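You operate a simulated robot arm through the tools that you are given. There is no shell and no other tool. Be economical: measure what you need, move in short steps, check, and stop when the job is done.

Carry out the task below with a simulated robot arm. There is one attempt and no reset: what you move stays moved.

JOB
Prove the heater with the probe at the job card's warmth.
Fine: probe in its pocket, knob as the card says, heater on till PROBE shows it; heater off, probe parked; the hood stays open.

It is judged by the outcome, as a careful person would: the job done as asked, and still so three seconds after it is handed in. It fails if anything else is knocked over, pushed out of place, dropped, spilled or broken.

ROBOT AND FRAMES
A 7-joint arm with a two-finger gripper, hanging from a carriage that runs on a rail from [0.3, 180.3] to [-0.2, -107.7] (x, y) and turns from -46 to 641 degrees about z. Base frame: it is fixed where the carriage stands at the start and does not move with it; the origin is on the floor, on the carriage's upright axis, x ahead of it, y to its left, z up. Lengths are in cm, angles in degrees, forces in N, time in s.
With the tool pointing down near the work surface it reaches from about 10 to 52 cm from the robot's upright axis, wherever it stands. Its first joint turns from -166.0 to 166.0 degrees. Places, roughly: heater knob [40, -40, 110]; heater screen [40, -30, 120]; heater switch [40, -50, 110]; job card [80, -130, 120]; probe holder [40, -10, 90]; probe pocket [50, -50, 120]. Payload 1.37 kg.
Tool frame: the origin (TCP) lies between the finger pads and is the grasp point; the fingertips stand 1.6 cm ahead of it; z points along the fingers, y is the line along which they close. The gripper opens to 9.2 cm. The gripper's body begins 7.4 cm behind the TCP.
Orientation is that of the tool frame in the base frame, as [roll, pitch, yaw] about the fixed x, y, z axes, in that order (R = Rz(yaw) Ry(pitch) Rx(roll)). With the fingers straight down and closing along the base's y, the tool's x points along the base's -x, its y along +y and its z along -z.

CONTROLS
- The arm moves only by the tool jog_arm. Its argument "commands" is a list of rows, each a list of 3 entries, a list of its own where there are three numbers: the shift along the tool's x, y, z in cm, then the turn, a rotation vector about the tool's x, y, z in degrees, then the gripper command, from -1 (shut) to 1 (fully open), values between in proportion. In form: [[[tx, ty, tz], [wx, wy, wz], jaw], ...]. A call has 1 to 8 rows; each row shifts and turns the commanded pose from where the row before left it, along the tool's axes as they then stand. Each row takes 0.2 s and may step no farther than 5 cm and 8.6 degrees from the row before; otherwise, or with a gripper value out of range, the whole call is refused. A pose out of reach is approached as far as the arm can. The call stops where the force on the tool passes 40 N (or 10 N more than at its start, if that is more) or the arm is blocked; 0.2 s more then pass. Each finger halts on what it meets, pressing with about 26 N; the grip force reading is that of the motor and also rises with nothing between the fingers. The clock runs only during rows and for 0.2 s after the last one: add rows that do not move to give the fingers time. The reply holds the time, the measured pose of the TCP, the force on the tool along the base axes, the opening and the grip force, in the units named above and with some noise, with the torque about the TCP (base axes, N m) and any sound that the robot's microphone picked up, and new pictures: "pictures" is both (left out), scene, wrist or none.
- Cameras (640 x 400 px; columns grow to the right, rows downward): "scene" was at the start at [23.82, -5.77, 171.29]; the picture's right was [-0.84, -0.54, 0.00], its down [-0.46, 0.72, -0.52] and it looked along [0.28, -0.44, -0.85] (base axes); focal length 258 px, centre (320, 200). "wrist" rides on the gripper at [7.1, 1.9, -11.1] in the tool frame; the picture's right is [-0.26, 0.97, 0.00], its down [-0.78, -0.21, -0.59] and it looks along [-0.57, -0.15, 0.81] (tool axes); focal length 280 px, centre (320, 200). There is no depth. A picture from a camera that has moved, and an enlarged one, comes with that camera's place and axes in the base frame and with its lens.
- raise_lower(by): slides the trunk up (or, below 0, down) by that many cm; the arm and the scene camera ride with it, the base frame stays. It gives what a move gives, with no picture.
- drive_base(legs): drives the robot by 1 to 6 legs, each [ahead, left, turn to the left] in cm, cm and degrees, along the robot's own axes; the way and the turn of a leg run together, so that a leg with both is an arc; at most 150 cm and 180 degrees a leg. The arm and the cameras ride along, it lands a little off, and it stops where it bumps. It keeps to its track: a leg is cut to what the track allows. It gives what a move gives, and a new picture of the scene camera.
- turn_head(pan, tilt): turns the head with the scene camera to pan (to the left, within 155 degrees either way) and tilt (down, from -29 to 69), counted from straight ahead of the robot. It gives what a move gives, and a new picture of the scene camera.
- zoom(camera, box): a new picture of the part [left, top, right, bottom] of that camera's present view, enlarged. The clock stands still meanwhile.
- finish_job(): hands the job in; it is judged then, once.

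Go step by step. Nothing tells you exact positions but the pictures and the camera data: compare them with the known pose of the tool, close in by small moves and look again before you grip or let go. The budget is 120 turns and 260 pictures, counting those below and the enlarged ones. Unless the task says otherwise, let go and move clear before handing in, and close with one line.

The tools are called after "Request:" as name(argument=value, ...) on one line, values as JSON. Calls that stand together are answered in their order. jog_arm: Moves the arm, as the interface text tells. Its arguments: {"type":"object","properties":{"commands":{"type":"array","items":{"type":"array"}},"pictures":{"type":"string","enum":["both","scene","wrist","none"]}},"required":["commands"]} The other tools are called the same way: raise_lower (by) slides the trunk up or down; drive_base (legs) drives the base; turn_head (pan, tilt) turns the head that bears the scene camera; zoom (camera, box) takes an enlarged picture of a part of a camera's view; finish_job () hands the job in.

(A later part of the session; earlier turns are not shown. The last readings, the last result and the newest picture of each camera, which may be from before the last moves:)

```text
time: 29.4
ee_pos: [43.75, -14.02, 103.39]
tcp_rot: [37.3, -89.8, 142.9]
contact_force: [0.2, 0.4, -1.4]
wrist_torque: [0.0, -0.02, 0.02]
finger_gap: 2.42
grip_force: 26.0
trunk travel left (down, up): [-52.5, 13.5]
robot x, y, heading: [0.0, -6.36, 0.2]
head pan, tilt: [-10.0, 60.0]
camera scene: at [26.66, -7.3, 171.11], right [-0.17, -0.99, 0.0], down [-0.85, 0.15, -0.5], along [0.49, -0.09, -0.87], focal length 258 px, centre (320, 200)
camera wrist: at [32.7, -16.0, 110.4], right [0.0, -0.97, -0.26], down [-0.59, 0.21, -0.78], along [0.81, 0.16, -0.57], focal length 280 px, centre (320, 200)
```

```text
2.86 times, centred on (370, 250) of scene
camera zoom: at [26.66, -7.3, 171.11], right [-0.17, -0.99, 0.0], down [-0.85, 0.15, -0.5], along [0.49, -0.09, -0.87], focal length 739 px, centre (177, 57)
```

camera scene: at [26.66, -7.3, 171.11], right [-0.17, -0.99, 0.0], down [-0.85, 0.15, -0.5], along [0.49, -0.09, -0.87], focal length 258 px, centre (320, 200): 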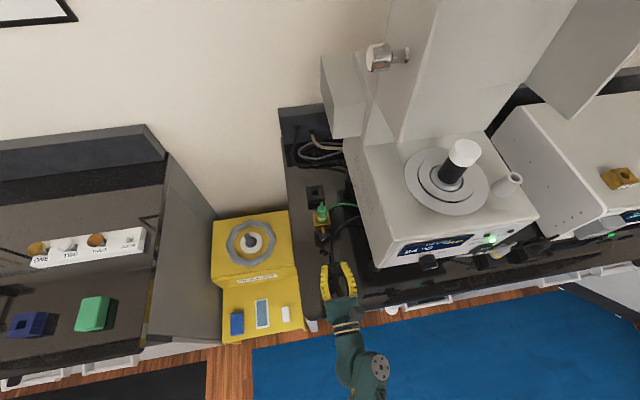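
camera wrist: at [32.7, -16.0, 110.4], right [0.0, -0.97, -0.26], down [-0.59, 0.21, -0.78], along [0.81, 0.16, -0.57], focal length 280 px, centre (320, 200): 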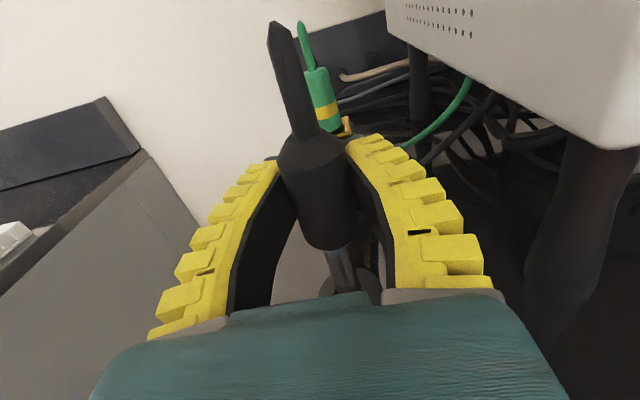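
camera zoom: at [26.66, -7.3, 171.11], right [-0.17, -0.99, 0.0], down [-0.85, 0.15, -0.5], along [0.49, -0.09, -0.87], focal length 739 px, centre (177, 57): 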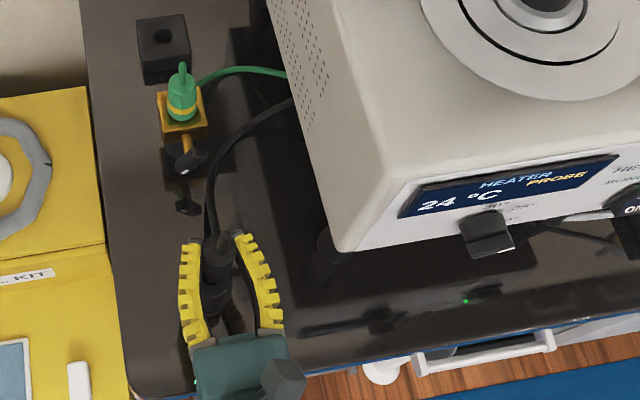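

A metal stem shows: this is the probe. Now up: trunk first, then the arm.

Request:
raise_lower(by=13.4)

Request:
jog_arm(commands=[[[4, 0, 0], [0, 0, 0], -1], [[4, 0, 0], [0, 0, 0], -1], [[4, 0, 0], [0, 0, 0], -1], [[4, 0, 0], [0, 0, 0], -1], [[4, 0, 0], [0, 0, 0], -1]], pictures="both")

```text
time: 31.0
ee_pos: [43.84, -14.15, 116.7]
tcp_rot: [44.1, -89.8, 136.0]
contact_force: [-0.1, 0.1, -0.7]
wrist_torque: [-0.05, 0.01, 0.02]
finger_gap: 2.41
grip_force: 25.7
trunk travel left (down, up): [-65.9, 0.1]
robot x, y, heading: [0.23, -6.1, 0.1]
head pan, tilt: [-10.0, 60.0]
```

```text
time: 32.2
ee_pos: [43.91, -14.06, 136.83]
tcp_rot: [85.1, -89.8, 95.1]
contact_force: [0.6, -0.2, -0.7]
wrist_torque: [0.01, -0.01, 0.0]
finger_gap: 2.4
grip_force: 26.3
trunk travel left (down, up): [-65.9, 0.1]
robot x, y, heading: [0.17, -6.27, 0.3]
head pan, tilt: [-10.0, 60.0]
camera scene: at [26.65, -7.3, 184.5], right [-0.17, -0.99, 0.0], down [-0.85, 0.15, -0.5], along [0.49, -0.09, -0.87], focal length 258 px, centre (320, 200)
camera wrist: at [32.71, -16.0, 143.92], right [0.0, -0.97, -0.26], down [-0.59, 0.21, -0.78], along [0.81, 0.16, -0.57], focal length 280 px, centre (320, 200)
```

scene: 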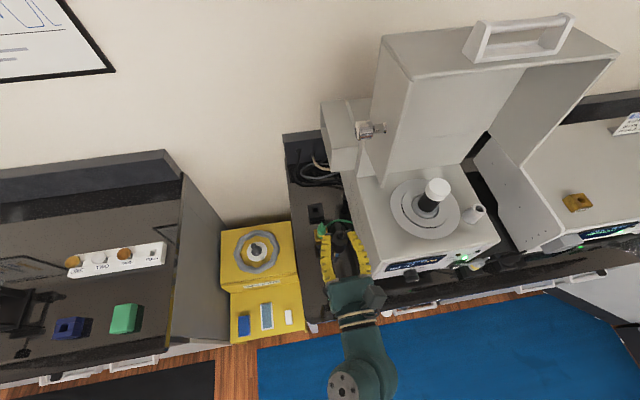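
wrist: 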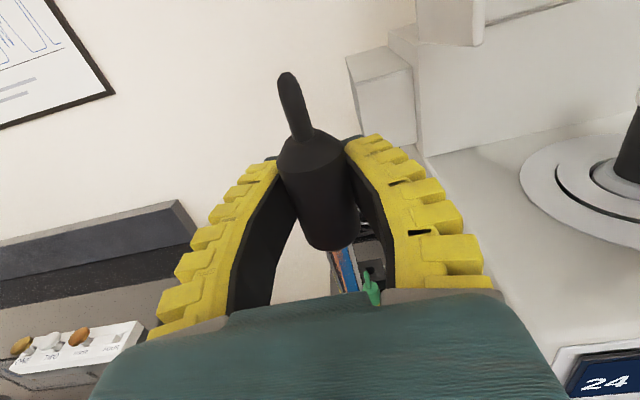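

Request:
jog_arm(commands=[[[4, 0, 0], [0, 0, 0], -1], [[0, 0, -4], [0, 0, 0], -1]], pictures="none")

Request:
drive_base(legs=[[0, -37, 0]])

Request:
zoom(camera="wrist", box=[0, 0, 640, 400])

```text
time: 32.8
ee_pos: [39.83, -14.22, 140.88]
tcp_rot: [42.5, -89.7, 137.6]
contact_force: [-1.0, -0.2, 0.7]
wrist_torque: [-0.04, 0.05, -0.02]
finger_gap: 2.38
grip_force: 26.2
trunk travel left (down, up): [-65.9, 0.1]
robot x, y, heading: [-0.09, -6.14, 0.1]
head pan, tilt: [-10.0, 60.0]
```

```text
time: 35.2
ee_pos: [39.69, -51.87, 140.65]
tcp_rot: [43.4, -89.8, 136.9]
contact_force: [-0.4, -0.7, -0.6]
wrist_torque: [0.0, 0.02, 0.02]
finger_gap: 2.39
grip_force: 25.8
trunk travel left (down, up): [-65.9, 0.1]
robot x, y, heading: [-0.29, -43.83, 0.2]
head pan, tilt: [-10.0, 60.0]
camera scene: at [26.6, -44.97, 184.51], right [-0.17, -0.99, 0.0], down [-0.85, 0.15, -0.5], along [0.49, -0.08, -0.87], focal length 258 px, centre (320, 200)
```

scene: 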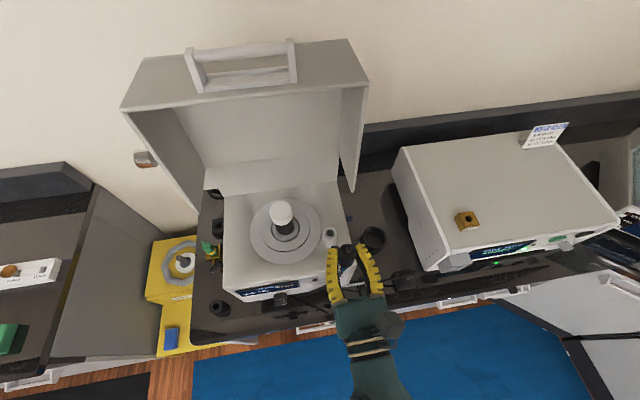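

```text
1.00 times, centred on (320, 200) of wrist (not enlarged: the box is as wide or as high as the picture)
camera zoom: at [28.62, -53.83, 147.77], right [0.01, -0.97, -0.26], down [-0.59, 0.21, -0.78], along [0.81, 0.16, -0.57], focal length 280 px, centre (320, 200)
```

zoom: 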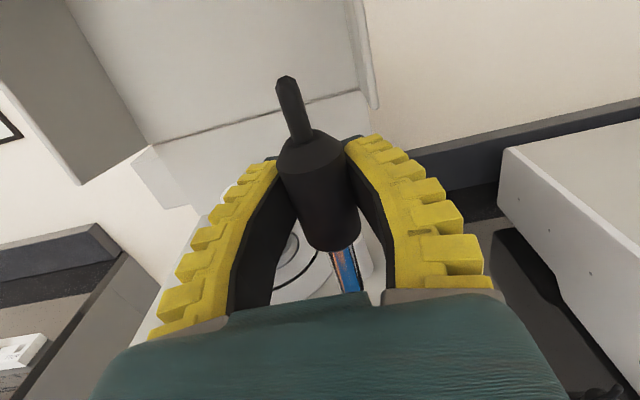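

Request:
zoom(camera="scene", box=[290, 205, 410, 305])

Request:
turn_head(pan=-60, tilt=65)

```text
4.00 times, centred on (350, 255) of scene
camera zoom: at [26.6, -44.97, 184.51], right [-0.17, -0.99, 0.0], down [-0.85, 0.15, -0.5], along [0.49, -0.08, -0.87], focal length 1034 px, centre (200, -20)
```

zoom: 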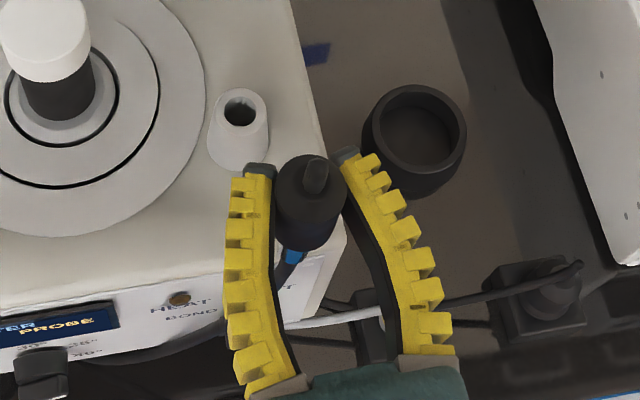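

```text
time: 36.4
ee_pos: [39.76, -51.92, 140.6]
tcp_rot: [44.6, -89.7, 135.7]
contact_force: [0.2, 0.3, -1.0]
wrist_torque: [-0.01, 0.0, 0.01]
finger_gap: 2.36
grip_force: 26.1
trunk travel left (down, up): [-65.9, 0.1]
robot x, y, heading: [-0.31, -43.89, 0.3]
head pan, tilt: [-60.0, 65.0]
camera scene: at [23.1, -49.09, 183.96], right [-0.86, -0.51, 0.0], down [-0.46, 0.78, -0.42], along [0.21, -0.36, -0.91], focal length 258 px, centre (320, 200)
```

scene: 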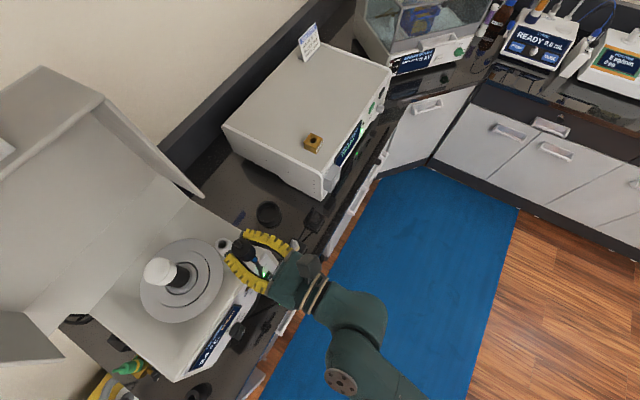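

Request:
zoom(camera="scene", box=[200, 210, 280, 290])

Request:
turn_head(pan=30, tilt=65)

```text
5.00 times, centred on (240, 250) of scene
camera zoom: at [23.1, -49.09, 183.96], right [-0.86, -0.51, 0.0], down [-0.46, 0.78, -0.42], along [0.21, -0.36, -0.91], focal length 1293 px, centre (720, -50)
```

zoom: 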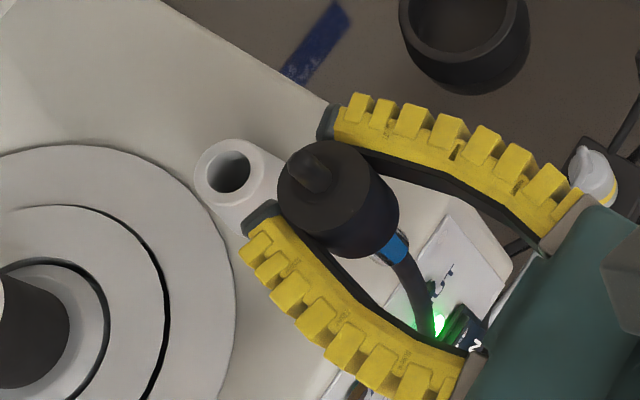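

```text
time: 38.0
ee_pos: [39.69, -51.84, 140.74]
tcp_rot: [44.8, -89.8, 135.5]
contact_force: [-0.8, 0.0, -0.2]
wrist_torque: [-0.03, -0.01, 0.0]
finger_gap: 2.4
grip_force: 25.9
trunk travel left (down, up): [-65.9, 0.1]
robot x, y, heading: [0.05, -44.04, 0.4]
head pan, tilt: [30.0, 65.0]
camera scene: at [25.28, -40.79, 183.96], right [0.5, -0.86, 0.0], down [-0.78, -0.46, -0.42], along [0.36, 0.21, -0.91], focal length 258 px, centre (320, 200)
```

scene: 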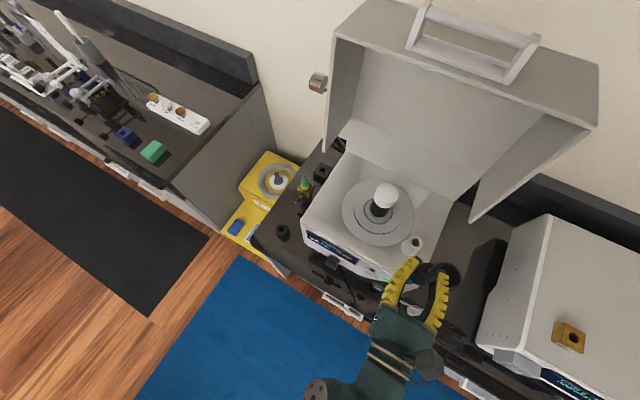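

Request:
zoom(camera="scene", box=[370, 225, 470, 325])

Request:
turn_head(pan=80, tilt=65)

```text
4.00 times, centred on (420, 275) of scene
camera zoom: at [25.28, -40.79, 183.96], right [0.5, -0.86, 0.0], down [-0.78, -0.46, -0.42], along [0.36, 0.21, -0.91], focal length 1034 px, centre (-80, -100)
```

zoom: 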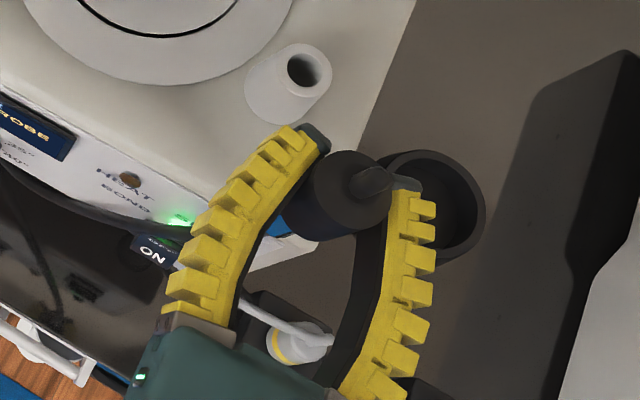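

```text
time: 39.2
ee_pos: [39.83, -51.88, 140.71]
tcp_rot: [44.5, -89.7, 135.8]
contact_force: [-0.6, -0.7, -1.3]
wrist_torque: [0.02, 0.02, 0.0]
finger_gap: 2.4
grip_force: 25.9
trunk travel left (down, up): [-65.9, 0.1]
robot x, y, heading: [-0.31, -43.94, 0.6]
head pan, tilt: [80.0, 65.0]
camera scene: at [21.06, -37.87, 183.96], right [0.99, -0.17, 0.0], down [-0.15, -0.89, -0.42], along [0.07, 0.42, -0.91], focal length 258 px, centre (320, 200)
```

scene: 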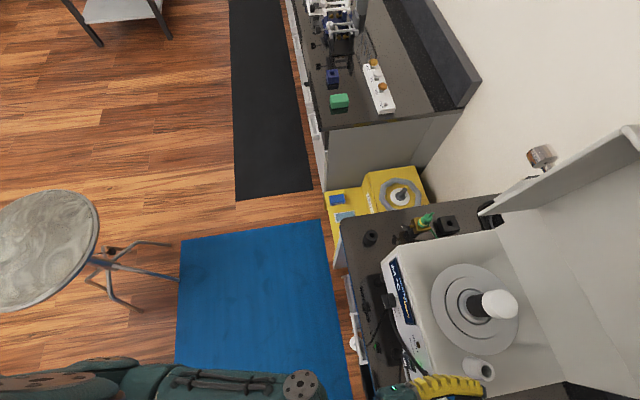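

Request:
turn_head(pan=45, tilt=60)

Request:
zoom(camera="scene", box=[300, 220, 500, 380])

```text
time: 40.2
ee_pos: [39.68, -51.97, 140.72]
tcp_rot: [45.0, -89.8, 135.3]
contact_force: [0.8, -0.2, -0.8]
wrist_torque: [-0.04, 0.01, -0.03]
finger_gap: 2.35
grip_force: 25.8
trunk travel left (down, up): [-65.9, 0.1]
robot x, y, heading: [0.01, -43.88, 0.2]
head pan, tilt: [45.0, 60.0]
camera scene: at [24.72, -39.11, 184.51], right [0.71, -0.7, 0.0], down [-0.61, -0.62, -0.5], along [0.35, 0.36, -0.87], focal length 258 px, centre (320, 200)
```

scene: 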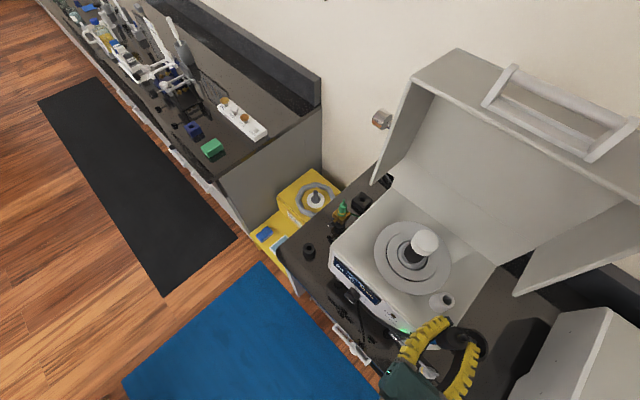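

```text
2.50 times, centred on (400, 300) of scene
camera zoom: at [24.72, -39.11, 184.51], right [0.71, -0.7, 0.0], down [-0.61, -0.62, -0.5], along [0.35, 0.36, -0.87], focal length 646 px, centre (120, -50)
```

zoom: 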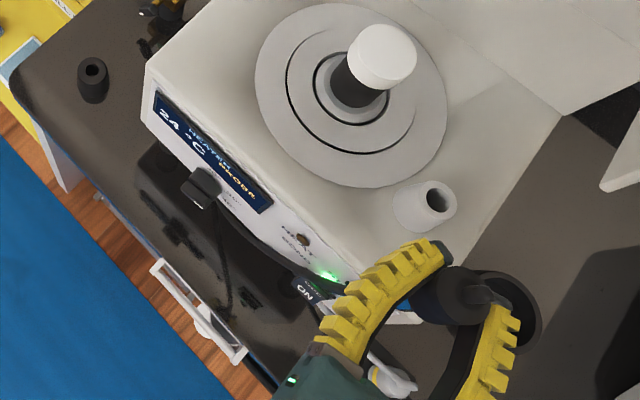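

Request:
zoom(camera="wrist", box=[240, 60, 440, 310])

```text
1.60 times, centred on (340, 185) of wrist
camera zoom: at [28.62, -53.83, 147.77], right [0.01, -0.97, -0.26], down [-0.59, 0.21, -0.78], along [0.81, 0.16, -0.57], focal length 449 px, centre (288, 224)
```

zoom: 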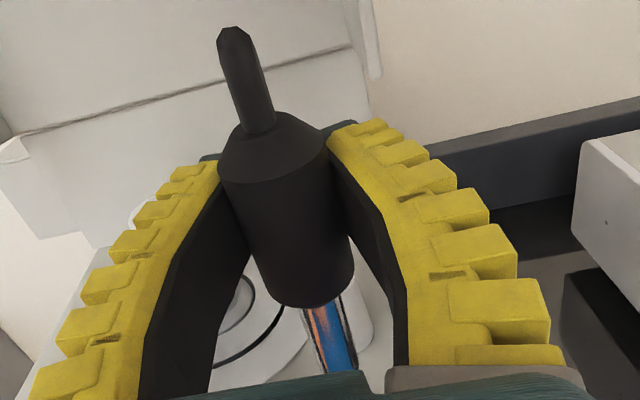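

The stem hangs straight down. I'll move over the pocket in steps, a little higher for margin.

Request:
jog_arm(commands=[[[2, -0.9, 0], [0, 0, 0], -1], [[0, 0, 4], [0, 0, 0], -1], [[0, 0, 2.5], [0, 0, 0], -1], [[0, 0, 2.5], [0, 0, 0], -1]], pictures="wrist")

Request:
turn_head(pan=-50, tilt=60)

Request:
zoom(camera="scene", box=[190, 190, 350, 330])

```text
time: 41.2
ee_pos: [48.82, -50.84, 142.52]
tcp_rot: [68.6, -89.9, 111.6]
contact_force: [-0.5, -0.3, -0.8]
wrist_torque: [0.03, -0.02, -0.01]
finger_gap: 2.37
grip_force: 25.9
trunk travel left (down, up): [-65.9, 0.1]
robot x, y, heading: [-0.32, -44.01, 0.2]
head pan, tilt: [45.0, 60.0]
camera wrist: at [37.68, -52.83, 149.68], right [0.01, -0.97, -0.26], down [-0.59, 0.21, -0.78], along [0.81, 0.16, -0.57], focal length 280 px, centre (320, 200)
```

wrist: 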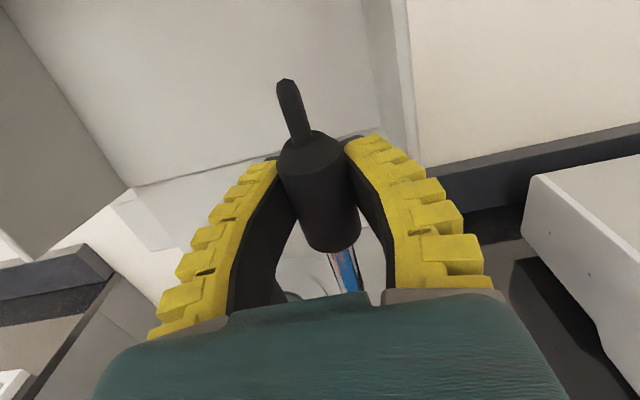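

```text
time: 42.9
ee_pos: [48.69, -50.88, 142.65]
tcp_rot: [45.2, -89.8, 135.1]
contact_force: [-0.6, 0.4, -0.8]
wrist_torque: [0.02, 0.03, 0.0]
finger_gap: 2.34
grip_force: 25.7
trunk travel left (down, up): [-65.9, 0.1]
robot x, y, heading: [-0.25, -43.98, 0.1]
head pan, tilt: [-50.0, 60.0]
camera scene: at [24.35, -48.93, 184.51], right [-0.76, -0.65, 0.0], down [-0.56, 0.66, -0.5], along [0.32, -0.38, -0.87], focal length 258 px, centre (320, 200)
```

scene: 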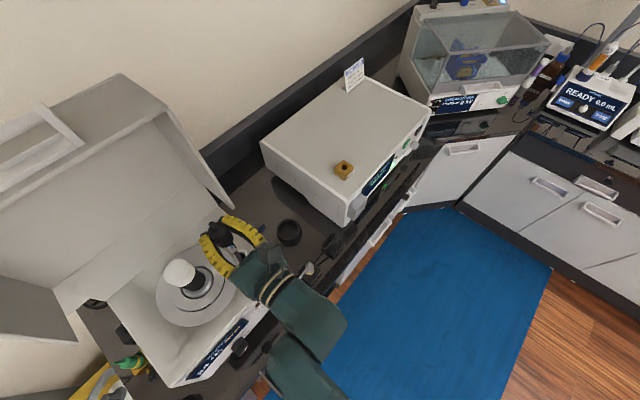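

```text
2.86 times, centred on (270, 260) of scene
camera zoom: at [24.35, -48.93, 184.51], right [-0.76, -0.65, 0.0], down [-0.56, 0.66, -0.5], along [0.32, -0.38, -0.87], focal length 739 px, centre (463, 29)
```

zoom: 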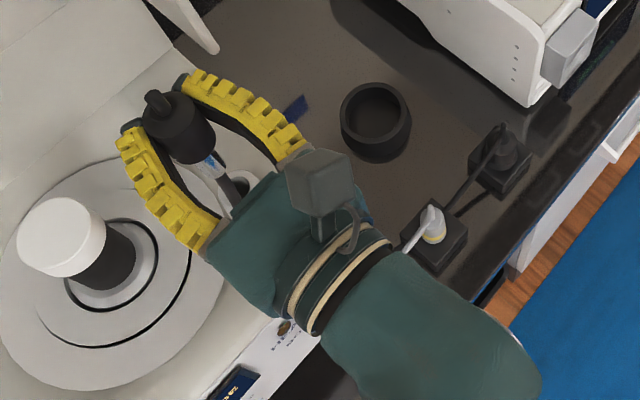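

Request:
zoom(camera="scene", box=[215, 205, 275, 255])

Request:
turn_head(pan=40, tilt=60)

Request:
zoom(camera="scene", box=[380, 230, 500, 330])

```text
8.00 times, centred on (245, 230) of scene
camera zoom: at [24.35, -48.93, 184.51], right [-0.76, -0.65, 0.0], down [-0.56, 0.66, -0.5], along [0.32, -0.38, -0.87], focal length 2068 px, centre (920, -40)
```

zoom: 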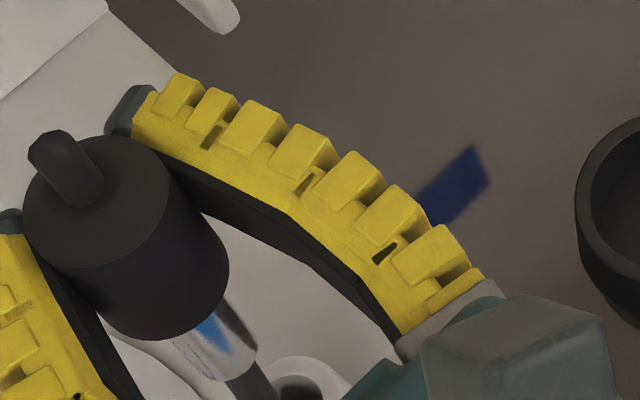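

```text
time: 44.6
ee_pos: [48.88, -50.92, 142.73]
tcp_rot: [45.3, -89.8, 135.1]
contact_force: [0.7, 0.8, -1.3]
wrist_torque: [0.0, 0.01, 0.0]
finger_gap: 2.36
grip_force: 25.4
trunk travel left (down, up): [-65.9, 0.1]
robot x, y, heading: [0.29, -43.85, 0.3]
head pan, tilt: [40.0, 60.0]
camera scene: at [25.12, -39.54, 184.51], right [0.65, -0.76, 0.0], down [-0.66, -0.56, -0.5], along [0.38, 0.32, -0.87], focal length 258 px, centre (320, 200)
```

scene: 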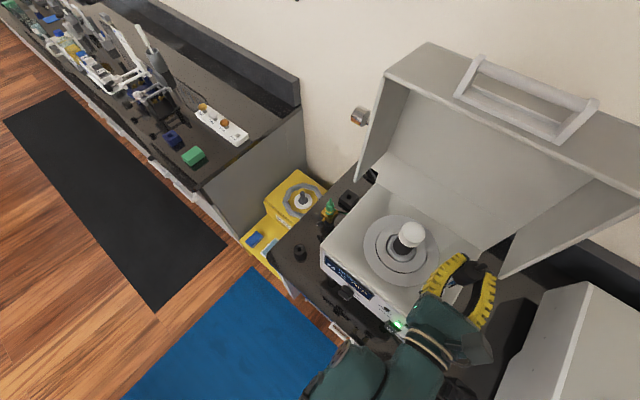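

```text
4.00 times, centred on (440, 280) of scene
camera zoom: at [25.12, -39.54, 184.51], right [0.65, -0.76, 0.0], down [-0.66, -0.56, -0.5], along [0.38, 0.32, -0.87], focal length 1034 px, centre (-160, -120)
```

zoom: 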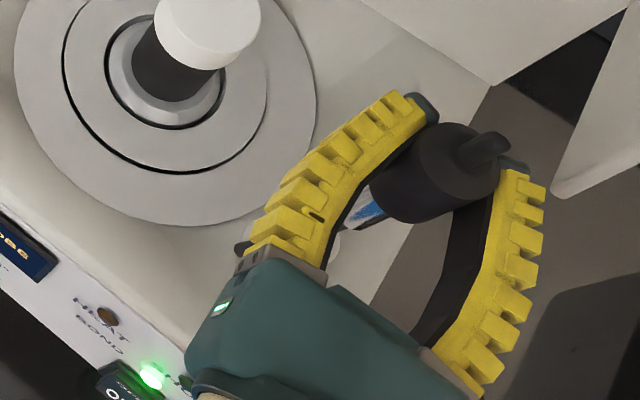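

Request:
turn_head(pan=-75, tilt=62)

Request:
zoom(camera="scene", box=[150, 190, 270, 310])

```text
time: 46.5
ee_pos: [48.87, -50.96, 142.66]
tcp_rot: [45.4, -89.8, 134.8]
contact_force: [0.5, -0.4, -2.4]
wrist_torque: [-0.03, 0.04, -0.01]
finger_gap: 2.34
grip_force: 25.7
trunk travel left (down, up): [-65.9, 0.1]
robot x, y, heading: [-0.25, -43.98, 0.4]
head pan, tilt: [-75.0, 62.0]
camera scene: at [21.73, -50.05, 184.28], right [-0.96, -0.26, 0.0], down [-0.23, 0.85, -0.47], along [0.12, -0.45, -0.88], focal length 258 px, centre (320, 200)
```

scene: 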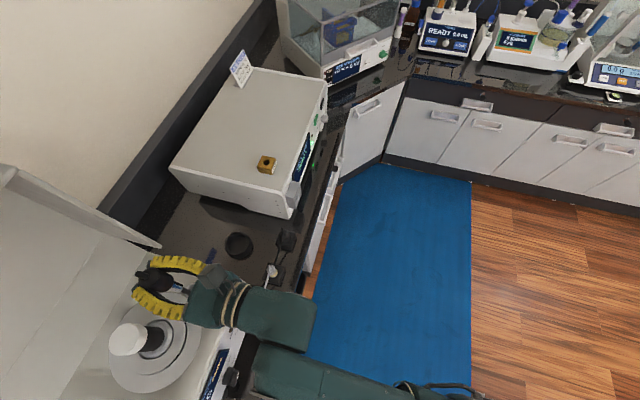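

```text
3.33 times, centred on (210, 250) of scene
camera zoom: at [21.73, -50.05, 184.28], right [-0.96, -0.26, 0.0], down [-0.23, 0.85, -0.47], along [0.12, -0.45, -0.88], focal length 862 px, centre (687, 33)
```

zoom: 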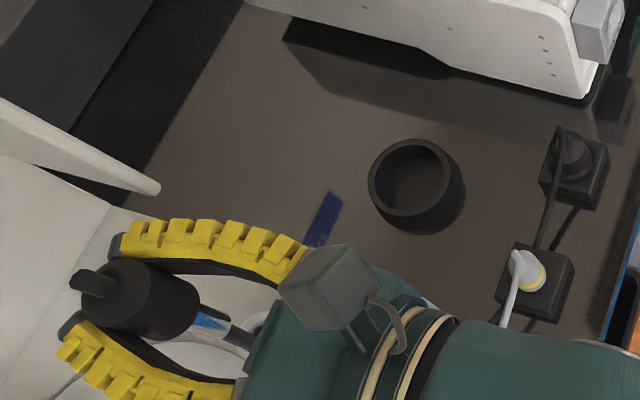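

Triangulation again puts the pocket's mouth at [48.8,-51.0,128.8], under the stem. Lowering gently while watching force.

Request:
jog_arm(commands=[[[-1, 0, 0], [0, 0, 0], -1], [[-1, 0, 0], [0, 0, 0], -1], [[-1, 0, 0], [0, 0, 0], -1]], pictures="none")

Request:
zoom(camera="scene", box=[150, 230, 230, 300])

```text
time: 47.3
ee_pos: [48.71, -50.9, 139.78]
tcp_rot: [39.4, -89.8, 140.7]
contact_force: [-0.3, -0.4, -0.9]
wrist_torque: [0.02, -0.01, -0.02]
finger_gap: 2.36
grip_force: 26.4
trunk travel left (down, up): [-65.9, 0.1]
robot x, y, heading: [0.13, -43.83, 0.2]
head pan, tilt: [-75.0, 62.0]
```

```text
5.71 times, centred on (190, 265) of scene
camera zoom: at [21.73, -50.06, 184.29], right [-0.96, -0.26, 0.0], down [-0.23, 0.85, -0.47], along [0.12, -0.45, -0.88], focal length 1477 px, centre (1063, -171)
```

zoom: 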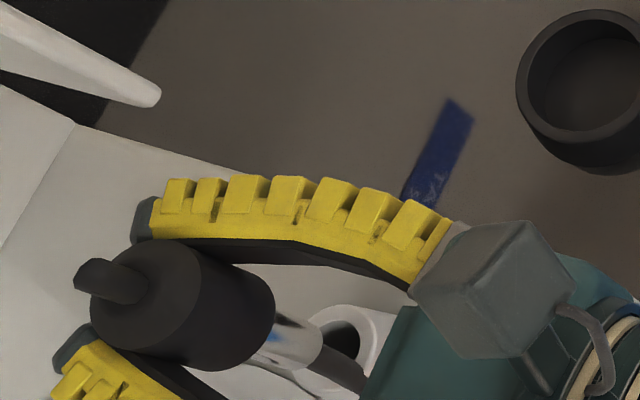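

Request:
zoom(camera="scene", box=[178, 263, 208, 283])

Request:
turn_head(pan=-100, tilt=62)

```text
16.00 times, centred on (193, 273) of scene
camera zoom: at [21.73, -50.06, 184.29], right [-0.96, -0.26, 0.0], down [-0.23, 0.85, -0.47], along [0.12, -0.45, -0.88], focal length 4137 px, centre (2352, -968)
```

zoom: 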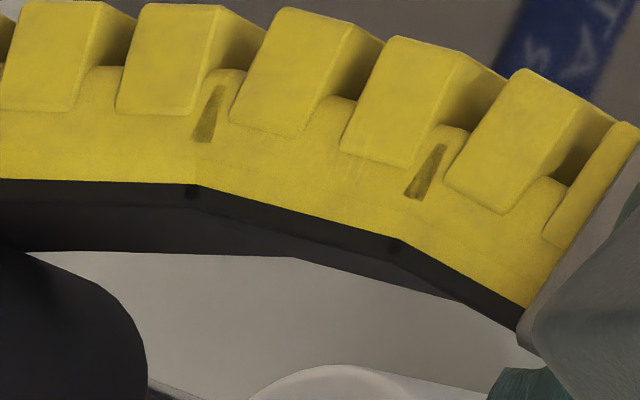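

```text
time: 48.2
ee_pos: [48.85, -50.84, 139.73]
tcp_rot: [44.3, -89.7, 136.0]
contact_force: [-0.8, -0.4, -1.1]
wrist_torque: [0.01, 0.01, 0.01]
finger_gap: 2.35
grip_force: 25.3
trunk travel left (down, up): [-65.9, 0.1]
robot x, y, heading: [0.03, -43.67, 0.2]
head pan, tilt: [-100.0, 62.0]
camera scene: at [18.95, -50.19, 184.28], right [-0.99, 0.17, 0.0], down [0.15, 0.87, -0.47], along [-0.08, -0.46, -0.88], focal length 258 px, centre (320, 200)
```

scene: 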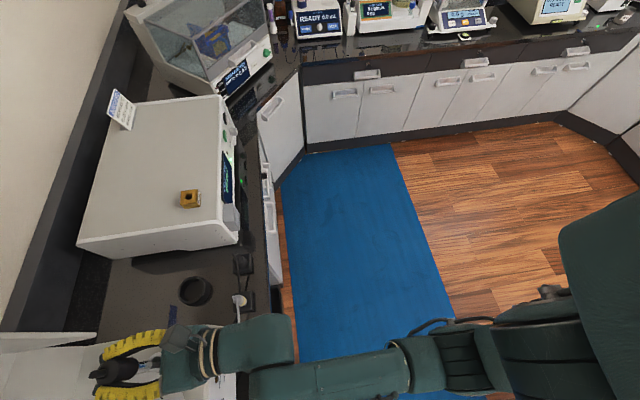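

Request:
zoom(camera="scene", box=[110, 345, 180, 395])

Request:
turn_head(pan=-70, tilt=62)

Request:
zoom(camera="scene", box=[180, 240, 230, 290])

```text
8.00 times, centred on (145, 370) of scene
camera zoom: at [18.95, -50.19, 184.28], right [-0.99, 0.17, 0.0], down [0.15, 0.87, -0.47], along [-0.08, -0.46, -0.88], focal length 2068 px, centre (1720, -1160)
```

zoom: 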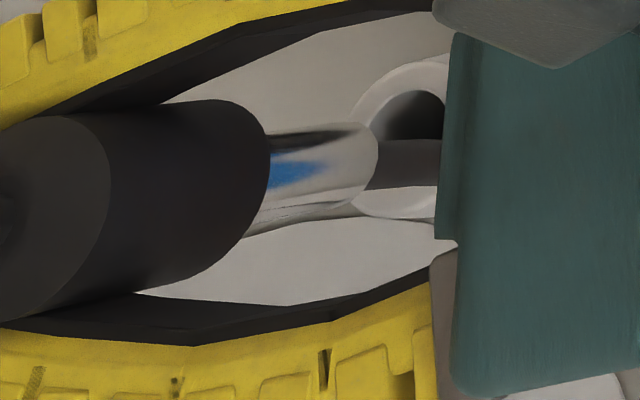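

```text
time: 49.2
ee_pos: [48.85, -50.92, 139.74]
tcp_rot: [44.2, -89.7, 136.1]
contact_force: [0.4, -0.1, 0.3]
wrist_torque: [0.03, 0.01, -0.02]
finger_gap: 2.32
grip_force: 26.3
trunk travel left (down, up): [-65.9, 0.1]
robot x, y, heading: [-0.21, -43.85, 0.5]
head pan, tilt: [-70.0, 62.0]
camera scene: at [22.26, -49.89, 184.28], right [-0.94, -0.35, 0.0], down [-0.31, 0.83, -0.47], along [0.16, -0.44, -0.88], focal length 258 px, centre (320, 200)
```

scene: 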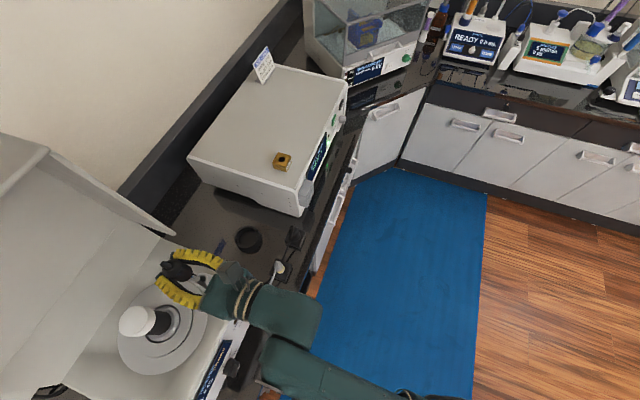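

```text
8.00 times, centred on (205, 265) of scene
camera zoom: at [22.26, -49.89, 184.28], right [-0.94, -0.35, 0.0], down [-0.31, 0.83, -0.47], along [0.16, -0.44, -0.88], focal length 2068 px, centre (1240, -320)
```

zoom: 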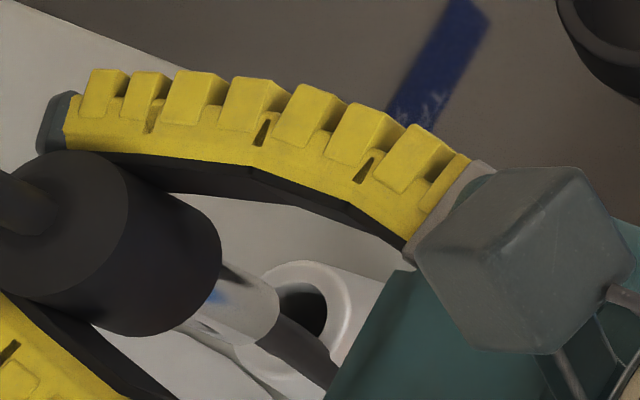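

The chrome tip is about 1.8 cm above the pocket mouth and roughly 0.45 cm too far to +y. I'll correct and lower.

Request:
jog_arm(commands=[[[0, 0.45, 0], [0, 0, 0], -1], [[-0.8, 0, 0], [0, 0, 0], -1]], pictures="none")

Request:
zoom(camera="scene", box=[180, 240, 230, 290])

Request:
turn_head(pan=-100, tilt=65)

Request:
zoom(camera="scene", box=[110, 330, 180, 380])

```text
time: 49.8
ee_pos: [48.73, -51.33, 138.9]
tcp_rot: [39.9, -89.8, 140.4]
contact_force: [1.0, -0.4, -1.0]
wrist_torque: [-0.01, 0.0, 0.03]
finger_gap: 2.31
grip_force: 26.1
trunk travel left (down, up): [-65.9, 0.1]
robot x, y, heading: [0.17, -44.1, 0.1]
head pan, tilt: [-70.0, 62.0]
```

```text
8.00 times, centred on (205, 265) of scene
camera zoom: at [22.27, -49.88, 184.28], right [-0.94, -0.35, 0.0], down [-0.31, 0.83, -0.47], along [0.16, -0.44, -0.88], focal length 2068 px, centre (1240, -320)
```

zoom: 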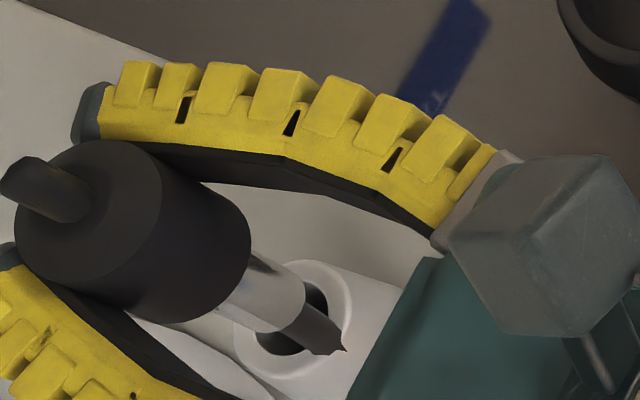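

```text
time: 50.7
ee_pos: [48.78, -51.35, 138.94]
tcp_rot: [44.4, -89.8, 135.9]
contact_force: [0.6, -0.3, -0.3]
wrist_torque: [0.01, -0.03, 0.0]
finger_gap: 2.32
grip_force: 26.0
trunk travel left (down, up): [-65.9, 0.1]
robot x, y, heading: [0.23, -43.88, 0.5]
head pan, tilt: [-100.0, 65.0]
camera scene: at [19.02, -49.83, 183.96], right [-0.99, 0.17, 0.0], down [0.15, 0.89, -0.42], along [-0.07, -0.42, -0.91], focal length 258 px, centre (320, 200)
```

scene: 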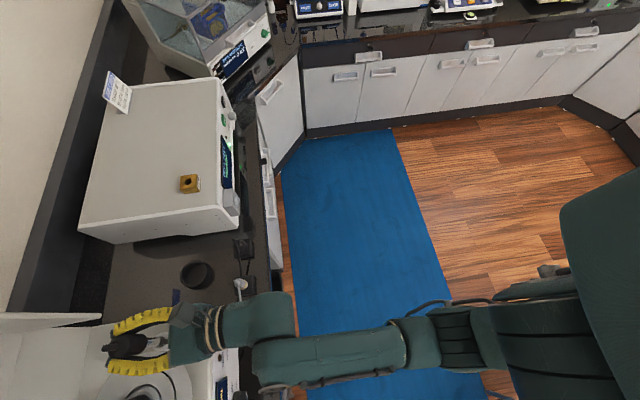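

```text
8.00 times, centred on (145, 355) of scene
camera zoom: at [19.02, -49.83, 183.96], right [-0.99, 0.17, 0.0], down [0.15, 0.89, -0.42], along [-0.07, -0.42, -0.91], focal length 2068 px, centre (1720, -1040)
```

zoom: 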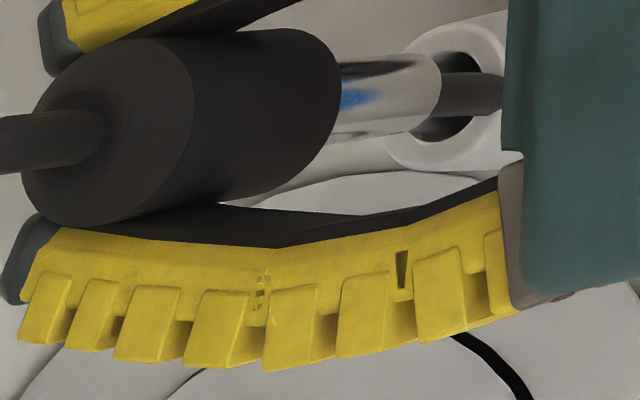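

Well aligned now in both views. Lowering the stem into the pocket.

Request:
jog_arm(commands=[[[-0.7, 0, 0.1], [0, 0, 0], -1], [[-0.7, 0, 0], [0, 0, 0], -1], [[-0.7, 0, 0], [0, 0, 0], -1], [[-0.7, 0, 0], [0, 0, 0], -1]], pictures="none")

Request:
zoom(camera="scene", box=[110, 330, 180, 380])

```text
time: 51.7
ee_pos: [48.89, -51.34, 136.25]
tcp_rot: [25.1, -89.8, 155.2]
contact_force: [-0.4, 0.2, 1.3]
wrist_torque: [0.07, 0.1, 0.0]
finger_gap: 2.33
grip_force: 25.8
trunk travel left (down, up): [-65.9, 0.1]
robot x, y, heading: [-0.2, -43.96, 0.4]
head pan, tilt: [-100.0, 65.0]
```

```text
8.00 times, centred on (145, 355) of scene
camera zoom: at [19.01, -49.83, 183.96], right [-0.99, 0.17, 0.0], down [0.15, 0.89, -0.42], along [-0.07, -0.42, -0.91], focal length 2068 px, centre (1720, -1040)
```

zoom: 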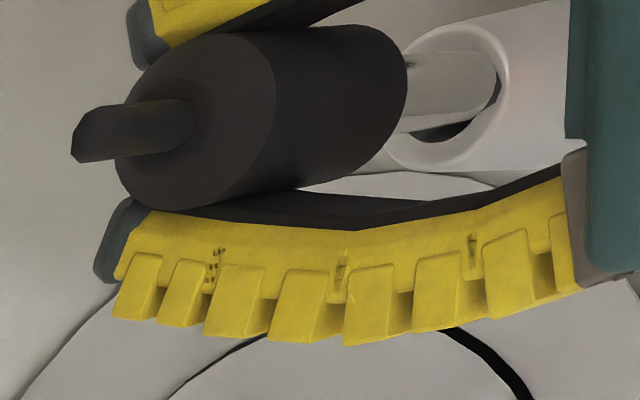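

Request:
jog_arm(commands=[[[-0.7, 0, 0], [0, 0, 0], -1], [[-0.7, 0, 0], [0, 0, 0], -1]], pictures="none")

Request:
zoom(camera="scene", box=[110, 330, 180, 380])

```text
time: 52.3
ee_pos: [49.35, -51.48, 136.04]
tcp_rot: [8.5, -88.3, 171.7]
contact_force: [0.7, 2.9, 36.0]
wrist_torque: [0.12, 0.21, -0.02]
finger_gap: 2.35
grip_force: 25.5
trunk travel left (down, up): [-65.9, 0.1]
robot x, y, heading: [-0.27, -43.91, 0.1]
head pan, tilt: [-100.0, 65.0]
```

```text
8.00 times, centred on (145, 355) of scene
camera zoom: at [19.09, -49.83, 184.05], right [-0.99, 0.17, 0.0], down [0.15, 0.89, -0.42], along [-0.07, -0.42, -0.91], focal length 2068 px, centre (1720, -1040)
```

zoom: 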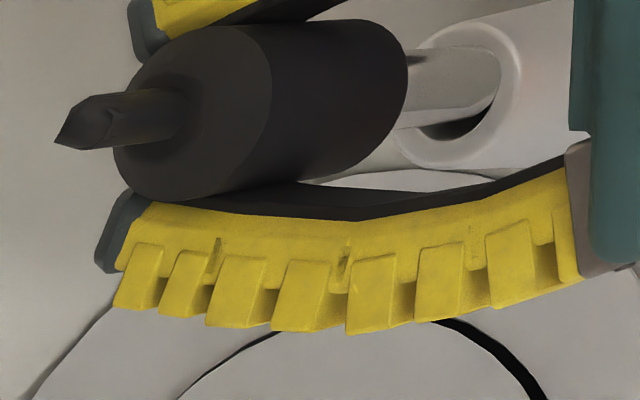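

Contact on the near (−x) rim. I'll lift a little, shift +x by 0.5 cm and try again.

Request:
jog_arm(commands=[[[1.5, 0, 0], [0, 0, 0], -1], [[0, 0, 0.5], [0, 0, 0], -1], [[0, 0, 0], [0, 0, 0], -1]], pictures="none")

Request:
zoom(camera="scene", box=[110, 330, 180, 380])

Request:
turn_head(pan=-70, tilt=62)

Request:
zoom(camera="scene", box=[170, 240, 230, 290])

```text
time: 53.1
ee_pos: [49.29, -51.36, 136.16]
tcp_rot: [98.1, -89.8, 82.3]
contact_force: [-2.3, -0.5, 11.8]
wrist_torque: [-0.13, 0.26, 0.0]
finger_gap: 2.35
grip_force: 25.9
trunk travel left (down, up): [-65.9, 0.1]
robot x, y, heading: [0.02, -44.1, 0.2]
head pan, tilt: [-100.0, 65.0]
```

```text
8.00 times, centred on (145, 355) of scene
camera zoom: at [19.03, -49.84, 183.95], right [-0.99, 0.17, 0.0], down [0.15, 0.89, -0.42], along [-0.07, -0.42, -0.91], focal length 2068 px, centre (1720, -1040)
```

zoom: 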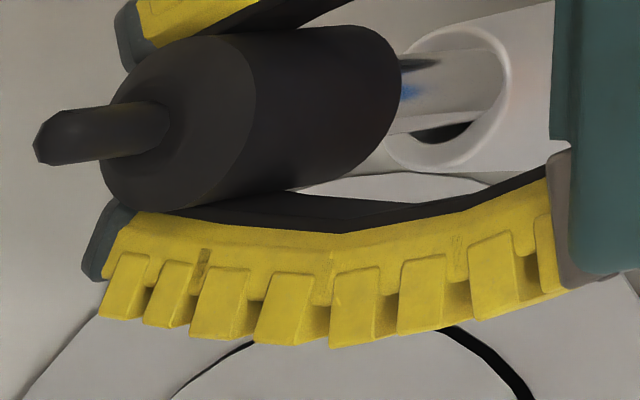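

```text
time: 54.1
ee_pos: [49.4, -51.31, 135.97]
tcp_rot: [102.0, -89.9, 78.3]
contact_force: [0.4, -0.5, 2.0]
wrist_torque: [-0.03, -0.05, -0.04]
finger_gap: 2.28
grip_force: 25.8
trunk travel left (down, up): [-65.9, 0.1]
robot x, y, heading: [0.0, -44.15, 0.2]
head pan, tilt: [-70.0, 62.0]
camera scene: at [22.27, -49.88, 184.28], right [-0.94, -0.35, 0.0], down [-0.31, 0.83, -0.47], along [0.16, -0.44, -0.88], focal length 258 px, centre (320, 200)
```

scene: 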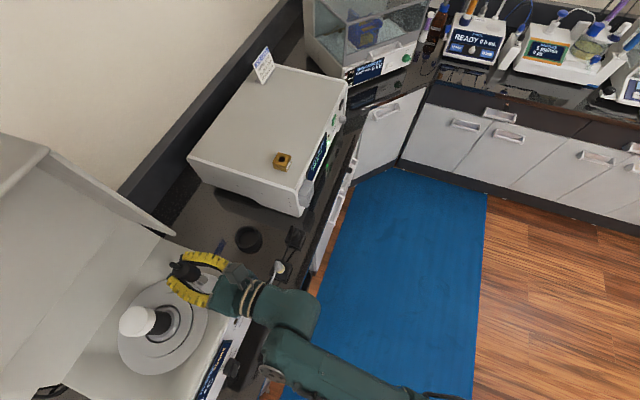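

```text
8.00 times, centred on (200, 265) of scene
camera zoom: at [22.27, -49.88, 184.28], right [-0.94, -0.35, 0.0], down [-0.31, 0.83, -0.47], along [0.16, -0.44, -0.88], focal length 2068 px, centre (1280, -320)
```

zoom: 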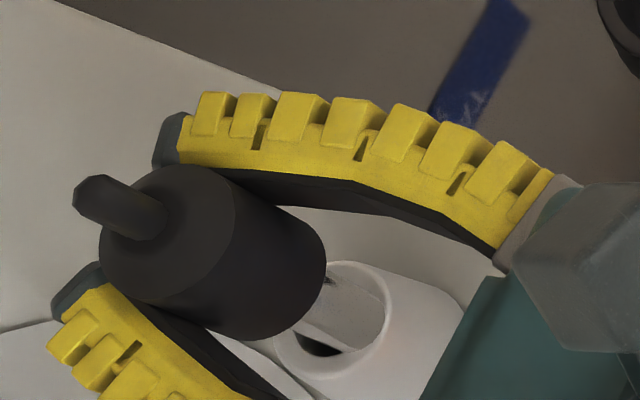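

The stem is now inside the mouth; a gap shows only on the +y side. Nudge +y slightly and continue down.

Request:
jog_arm(commands=[[[0, -0.2, 0], [0, 0, 0], -1], [[-0.6, 0, 0], [0, 0, 0], -1], [[-0.6, 0, 0], [0, 0, 0], -1], [[-0.6, 0, 0], [0, 0, 0], -1]], pictures="none")

Request:
zoom(camera="scene", box=[170, 240, 230, 290])

```text
time: 55.1
ee_pos: [49.79, -51.23, 135.98]
tcp_rot: [8.1, -88.2, 172.1]
contact_force: [1.9, 2.9, 37.6]
wrist_torque: [0.15, 0.19, -0.04]
finger_gap: 2.27
grip_force: 26.2
trunk travel left (down, up): [-65.9, 0.1]
robot x, y, heading: [-0.05, -43.98, 0.3]
head pan, tilt: [-70.0, 62.0]
```

```text
8.00 times, centred on (200, 265) of scene
camera zoom: at [22.36, -49.88, 184.39], right [-0.94, -0.35, 0.0], down [-0.31, 0.83, -0.47], along [0.17, -0.44, -0.88], focal length 2068 px, centre (1280, -320)
```

zoom: 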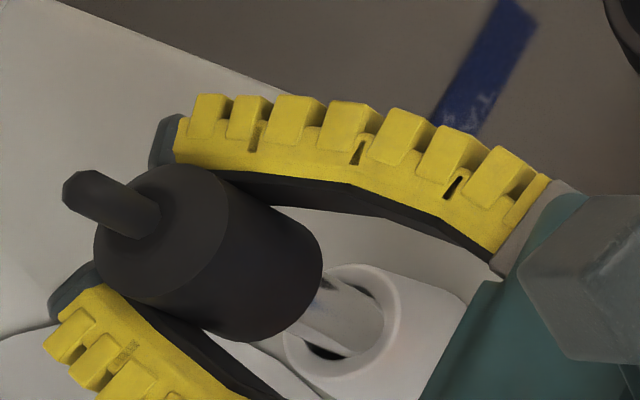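

Request:
jog_arm(commands=[[[0.7, 0, 0], [0, 0, 0], -1], [[0.5, 0, 0], [0, 0, 0], -1]], pictures="none")

Request:
zoom(camera="scene", box=[193, 267, 223, 287])

Request:
zoom(camera="wrist", box=[280, 200, 420, 310])

```text
time: 55.7
ee_pos: [49.52, -51.26, 135.93]
tcp_rot: [21.1, -89.5, 159.2]
contact_force: [5.5, -1.4, 18.6]
wrist_torque: [-0.13, -0.27, 0.0]
finger_gap: 2.21
grip_force: 25.9
trunk travel left (down, up): [-65.9, 0.1]
robot x, y, heading: [-0.21, -44.01, 0.1]
head pan, tilt: [-70.0, 62.0]
```

```text
16.00 times, centred on (208, 277) of scene
camera zoom: at [22.33, -49.91, 184.3], right [-0.94, -0.35, 0.0], down [-0.31, 0.83, -0.47], along [0.16, -0.44, -0.88], focal length 4137 px, centre (2112, -1032)
```

zoom: 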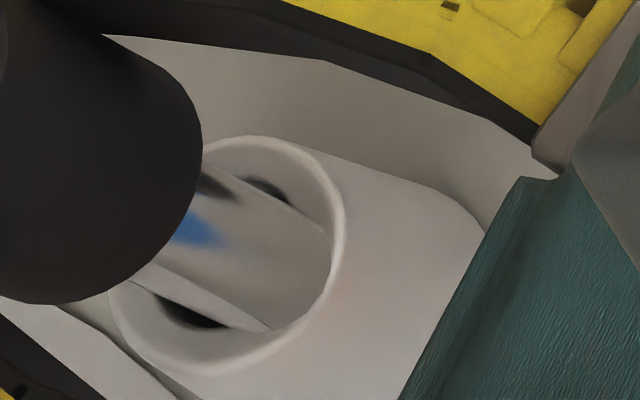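

```text
3.64 times, centred on (350, 255) of wrist
camera zoom: at [38.35, -53.19, 142.89], right [0.01, -0.97, -0.26], down [-0.58, 0.21, -0.79], along [0.81, 0.16, -0.56], focal length 1020 px, centre (211, 0)
```

zoom: 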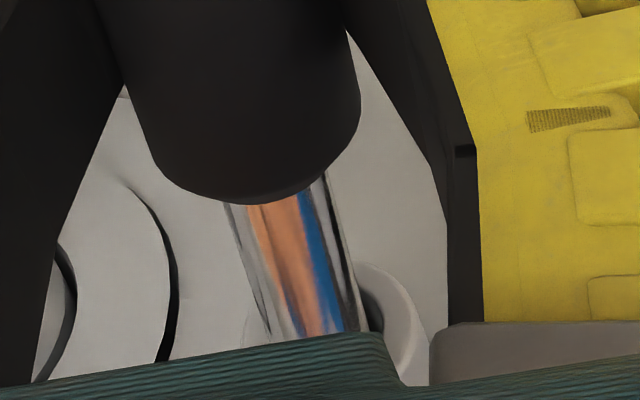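

The contact is again on the stem's −x edge, so it is still catching the near rim. Lift, shift +x another 0.5, and look.

Request:
jog_arm(commands=[[[1.2, 0, 0], [0, 0, 0], -1], [[0, 0, 0], [0, 0, 0], -1]], pictures="none")

Request:
zoom(camera="scene", box=[186, 260, 222, 287])

```text
time: 56.3
ee_pos: [49.36, -51.28, 136.53]
tcp_rot: [163.1, -89.8, 17.1]
contact_force: [0.1, -0.1, -0.8]
wrist_torque: [0.01, -0.01, -0.03]
finger_gap: 2.27
grip_force: 25.7
trunk travel left (down, up): [-65.9, 0.1]
robot x, y, heading: [-0.1, -43.97, 0.3]
head pan, tilt: [-70.0, 62.0]
```

```text
14.81 times, centred on (204, 274) of scene
camera zoom: at [22.26, -49.88, 184.26], right [-0.94, -0.35, 0.0], down [-0.31, 0.83, -0.47], along [0.16, -0.44, -0.88], focal length 3830 px, centre (2038, -889)
```

zoom: 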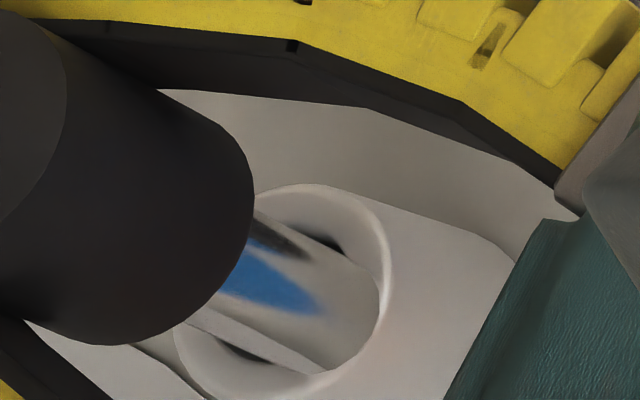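

Request:
zoom(camera="wrist", box=[240, 60, 440, 310])

Request:
turn_head(pan=20, tilt=60)

Request:
zoom(camera="scene", box=[350, 200, 450, 300])

```text
1.60 times, centred on (340, 185) of wrist
camera zoom: at [38.22, -53.13, 143.67], right [0.01, -0.97, -0.26], down [-0.59, 0.21, -0.78], along [0.8, 0.16, -0.57], focal length 449 px, centre (288, 224)
```

zoom: 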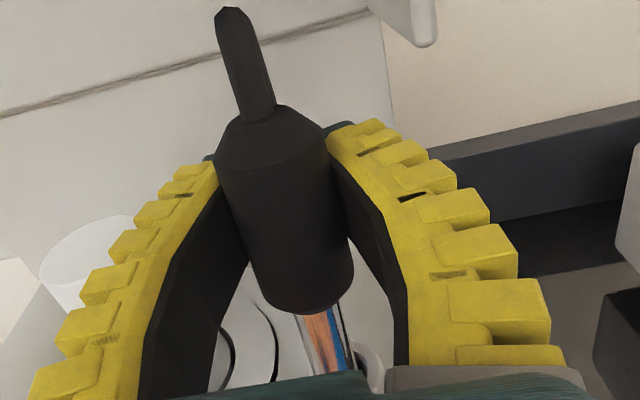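

```text
time: 57.9
ee_pos: [49.45, -51.17, 136.77]
tcp_rot: [43.5, -89.8, 136.8]
contact_force: [-0.1, 0.4, -0.8]
wrist_torque: [-0.01, 0.01, 0.02]
finger_gap: 2.26
grip_force: 26.5
trunk travel left (down, up): [-65.9, 0.1]
robot x, y, heading: [0.34, -43.53, 0.3]
head pan, tilt: [20.0, 60.0]
camera scene: at [26.29, -41.54, 184.51], right [0.35, -0.94, 0.0], down [-0.81, -0.3, -0.5], along [0.47, 0.17, -0.87], focal length 258 px, centre (320, 200)
```

scene: 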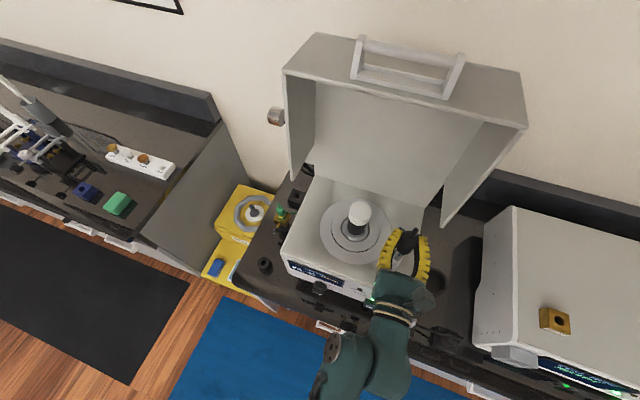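

```text
4.00 times, centred on (400, 250) of scene
camera zoom: at [26.29, -41.54, 184.51], right [0.35, -0.94, 0.0], down [-0.81, -0.3, -0.5], along [0.47, 0.17, -0.87], focal length 1034 px, centre (0, 0)
```

zoom: 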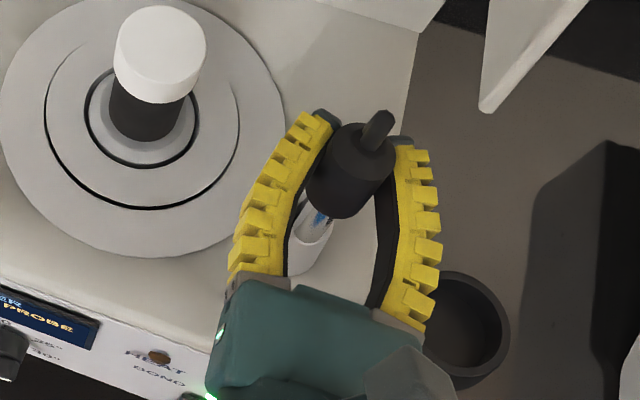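

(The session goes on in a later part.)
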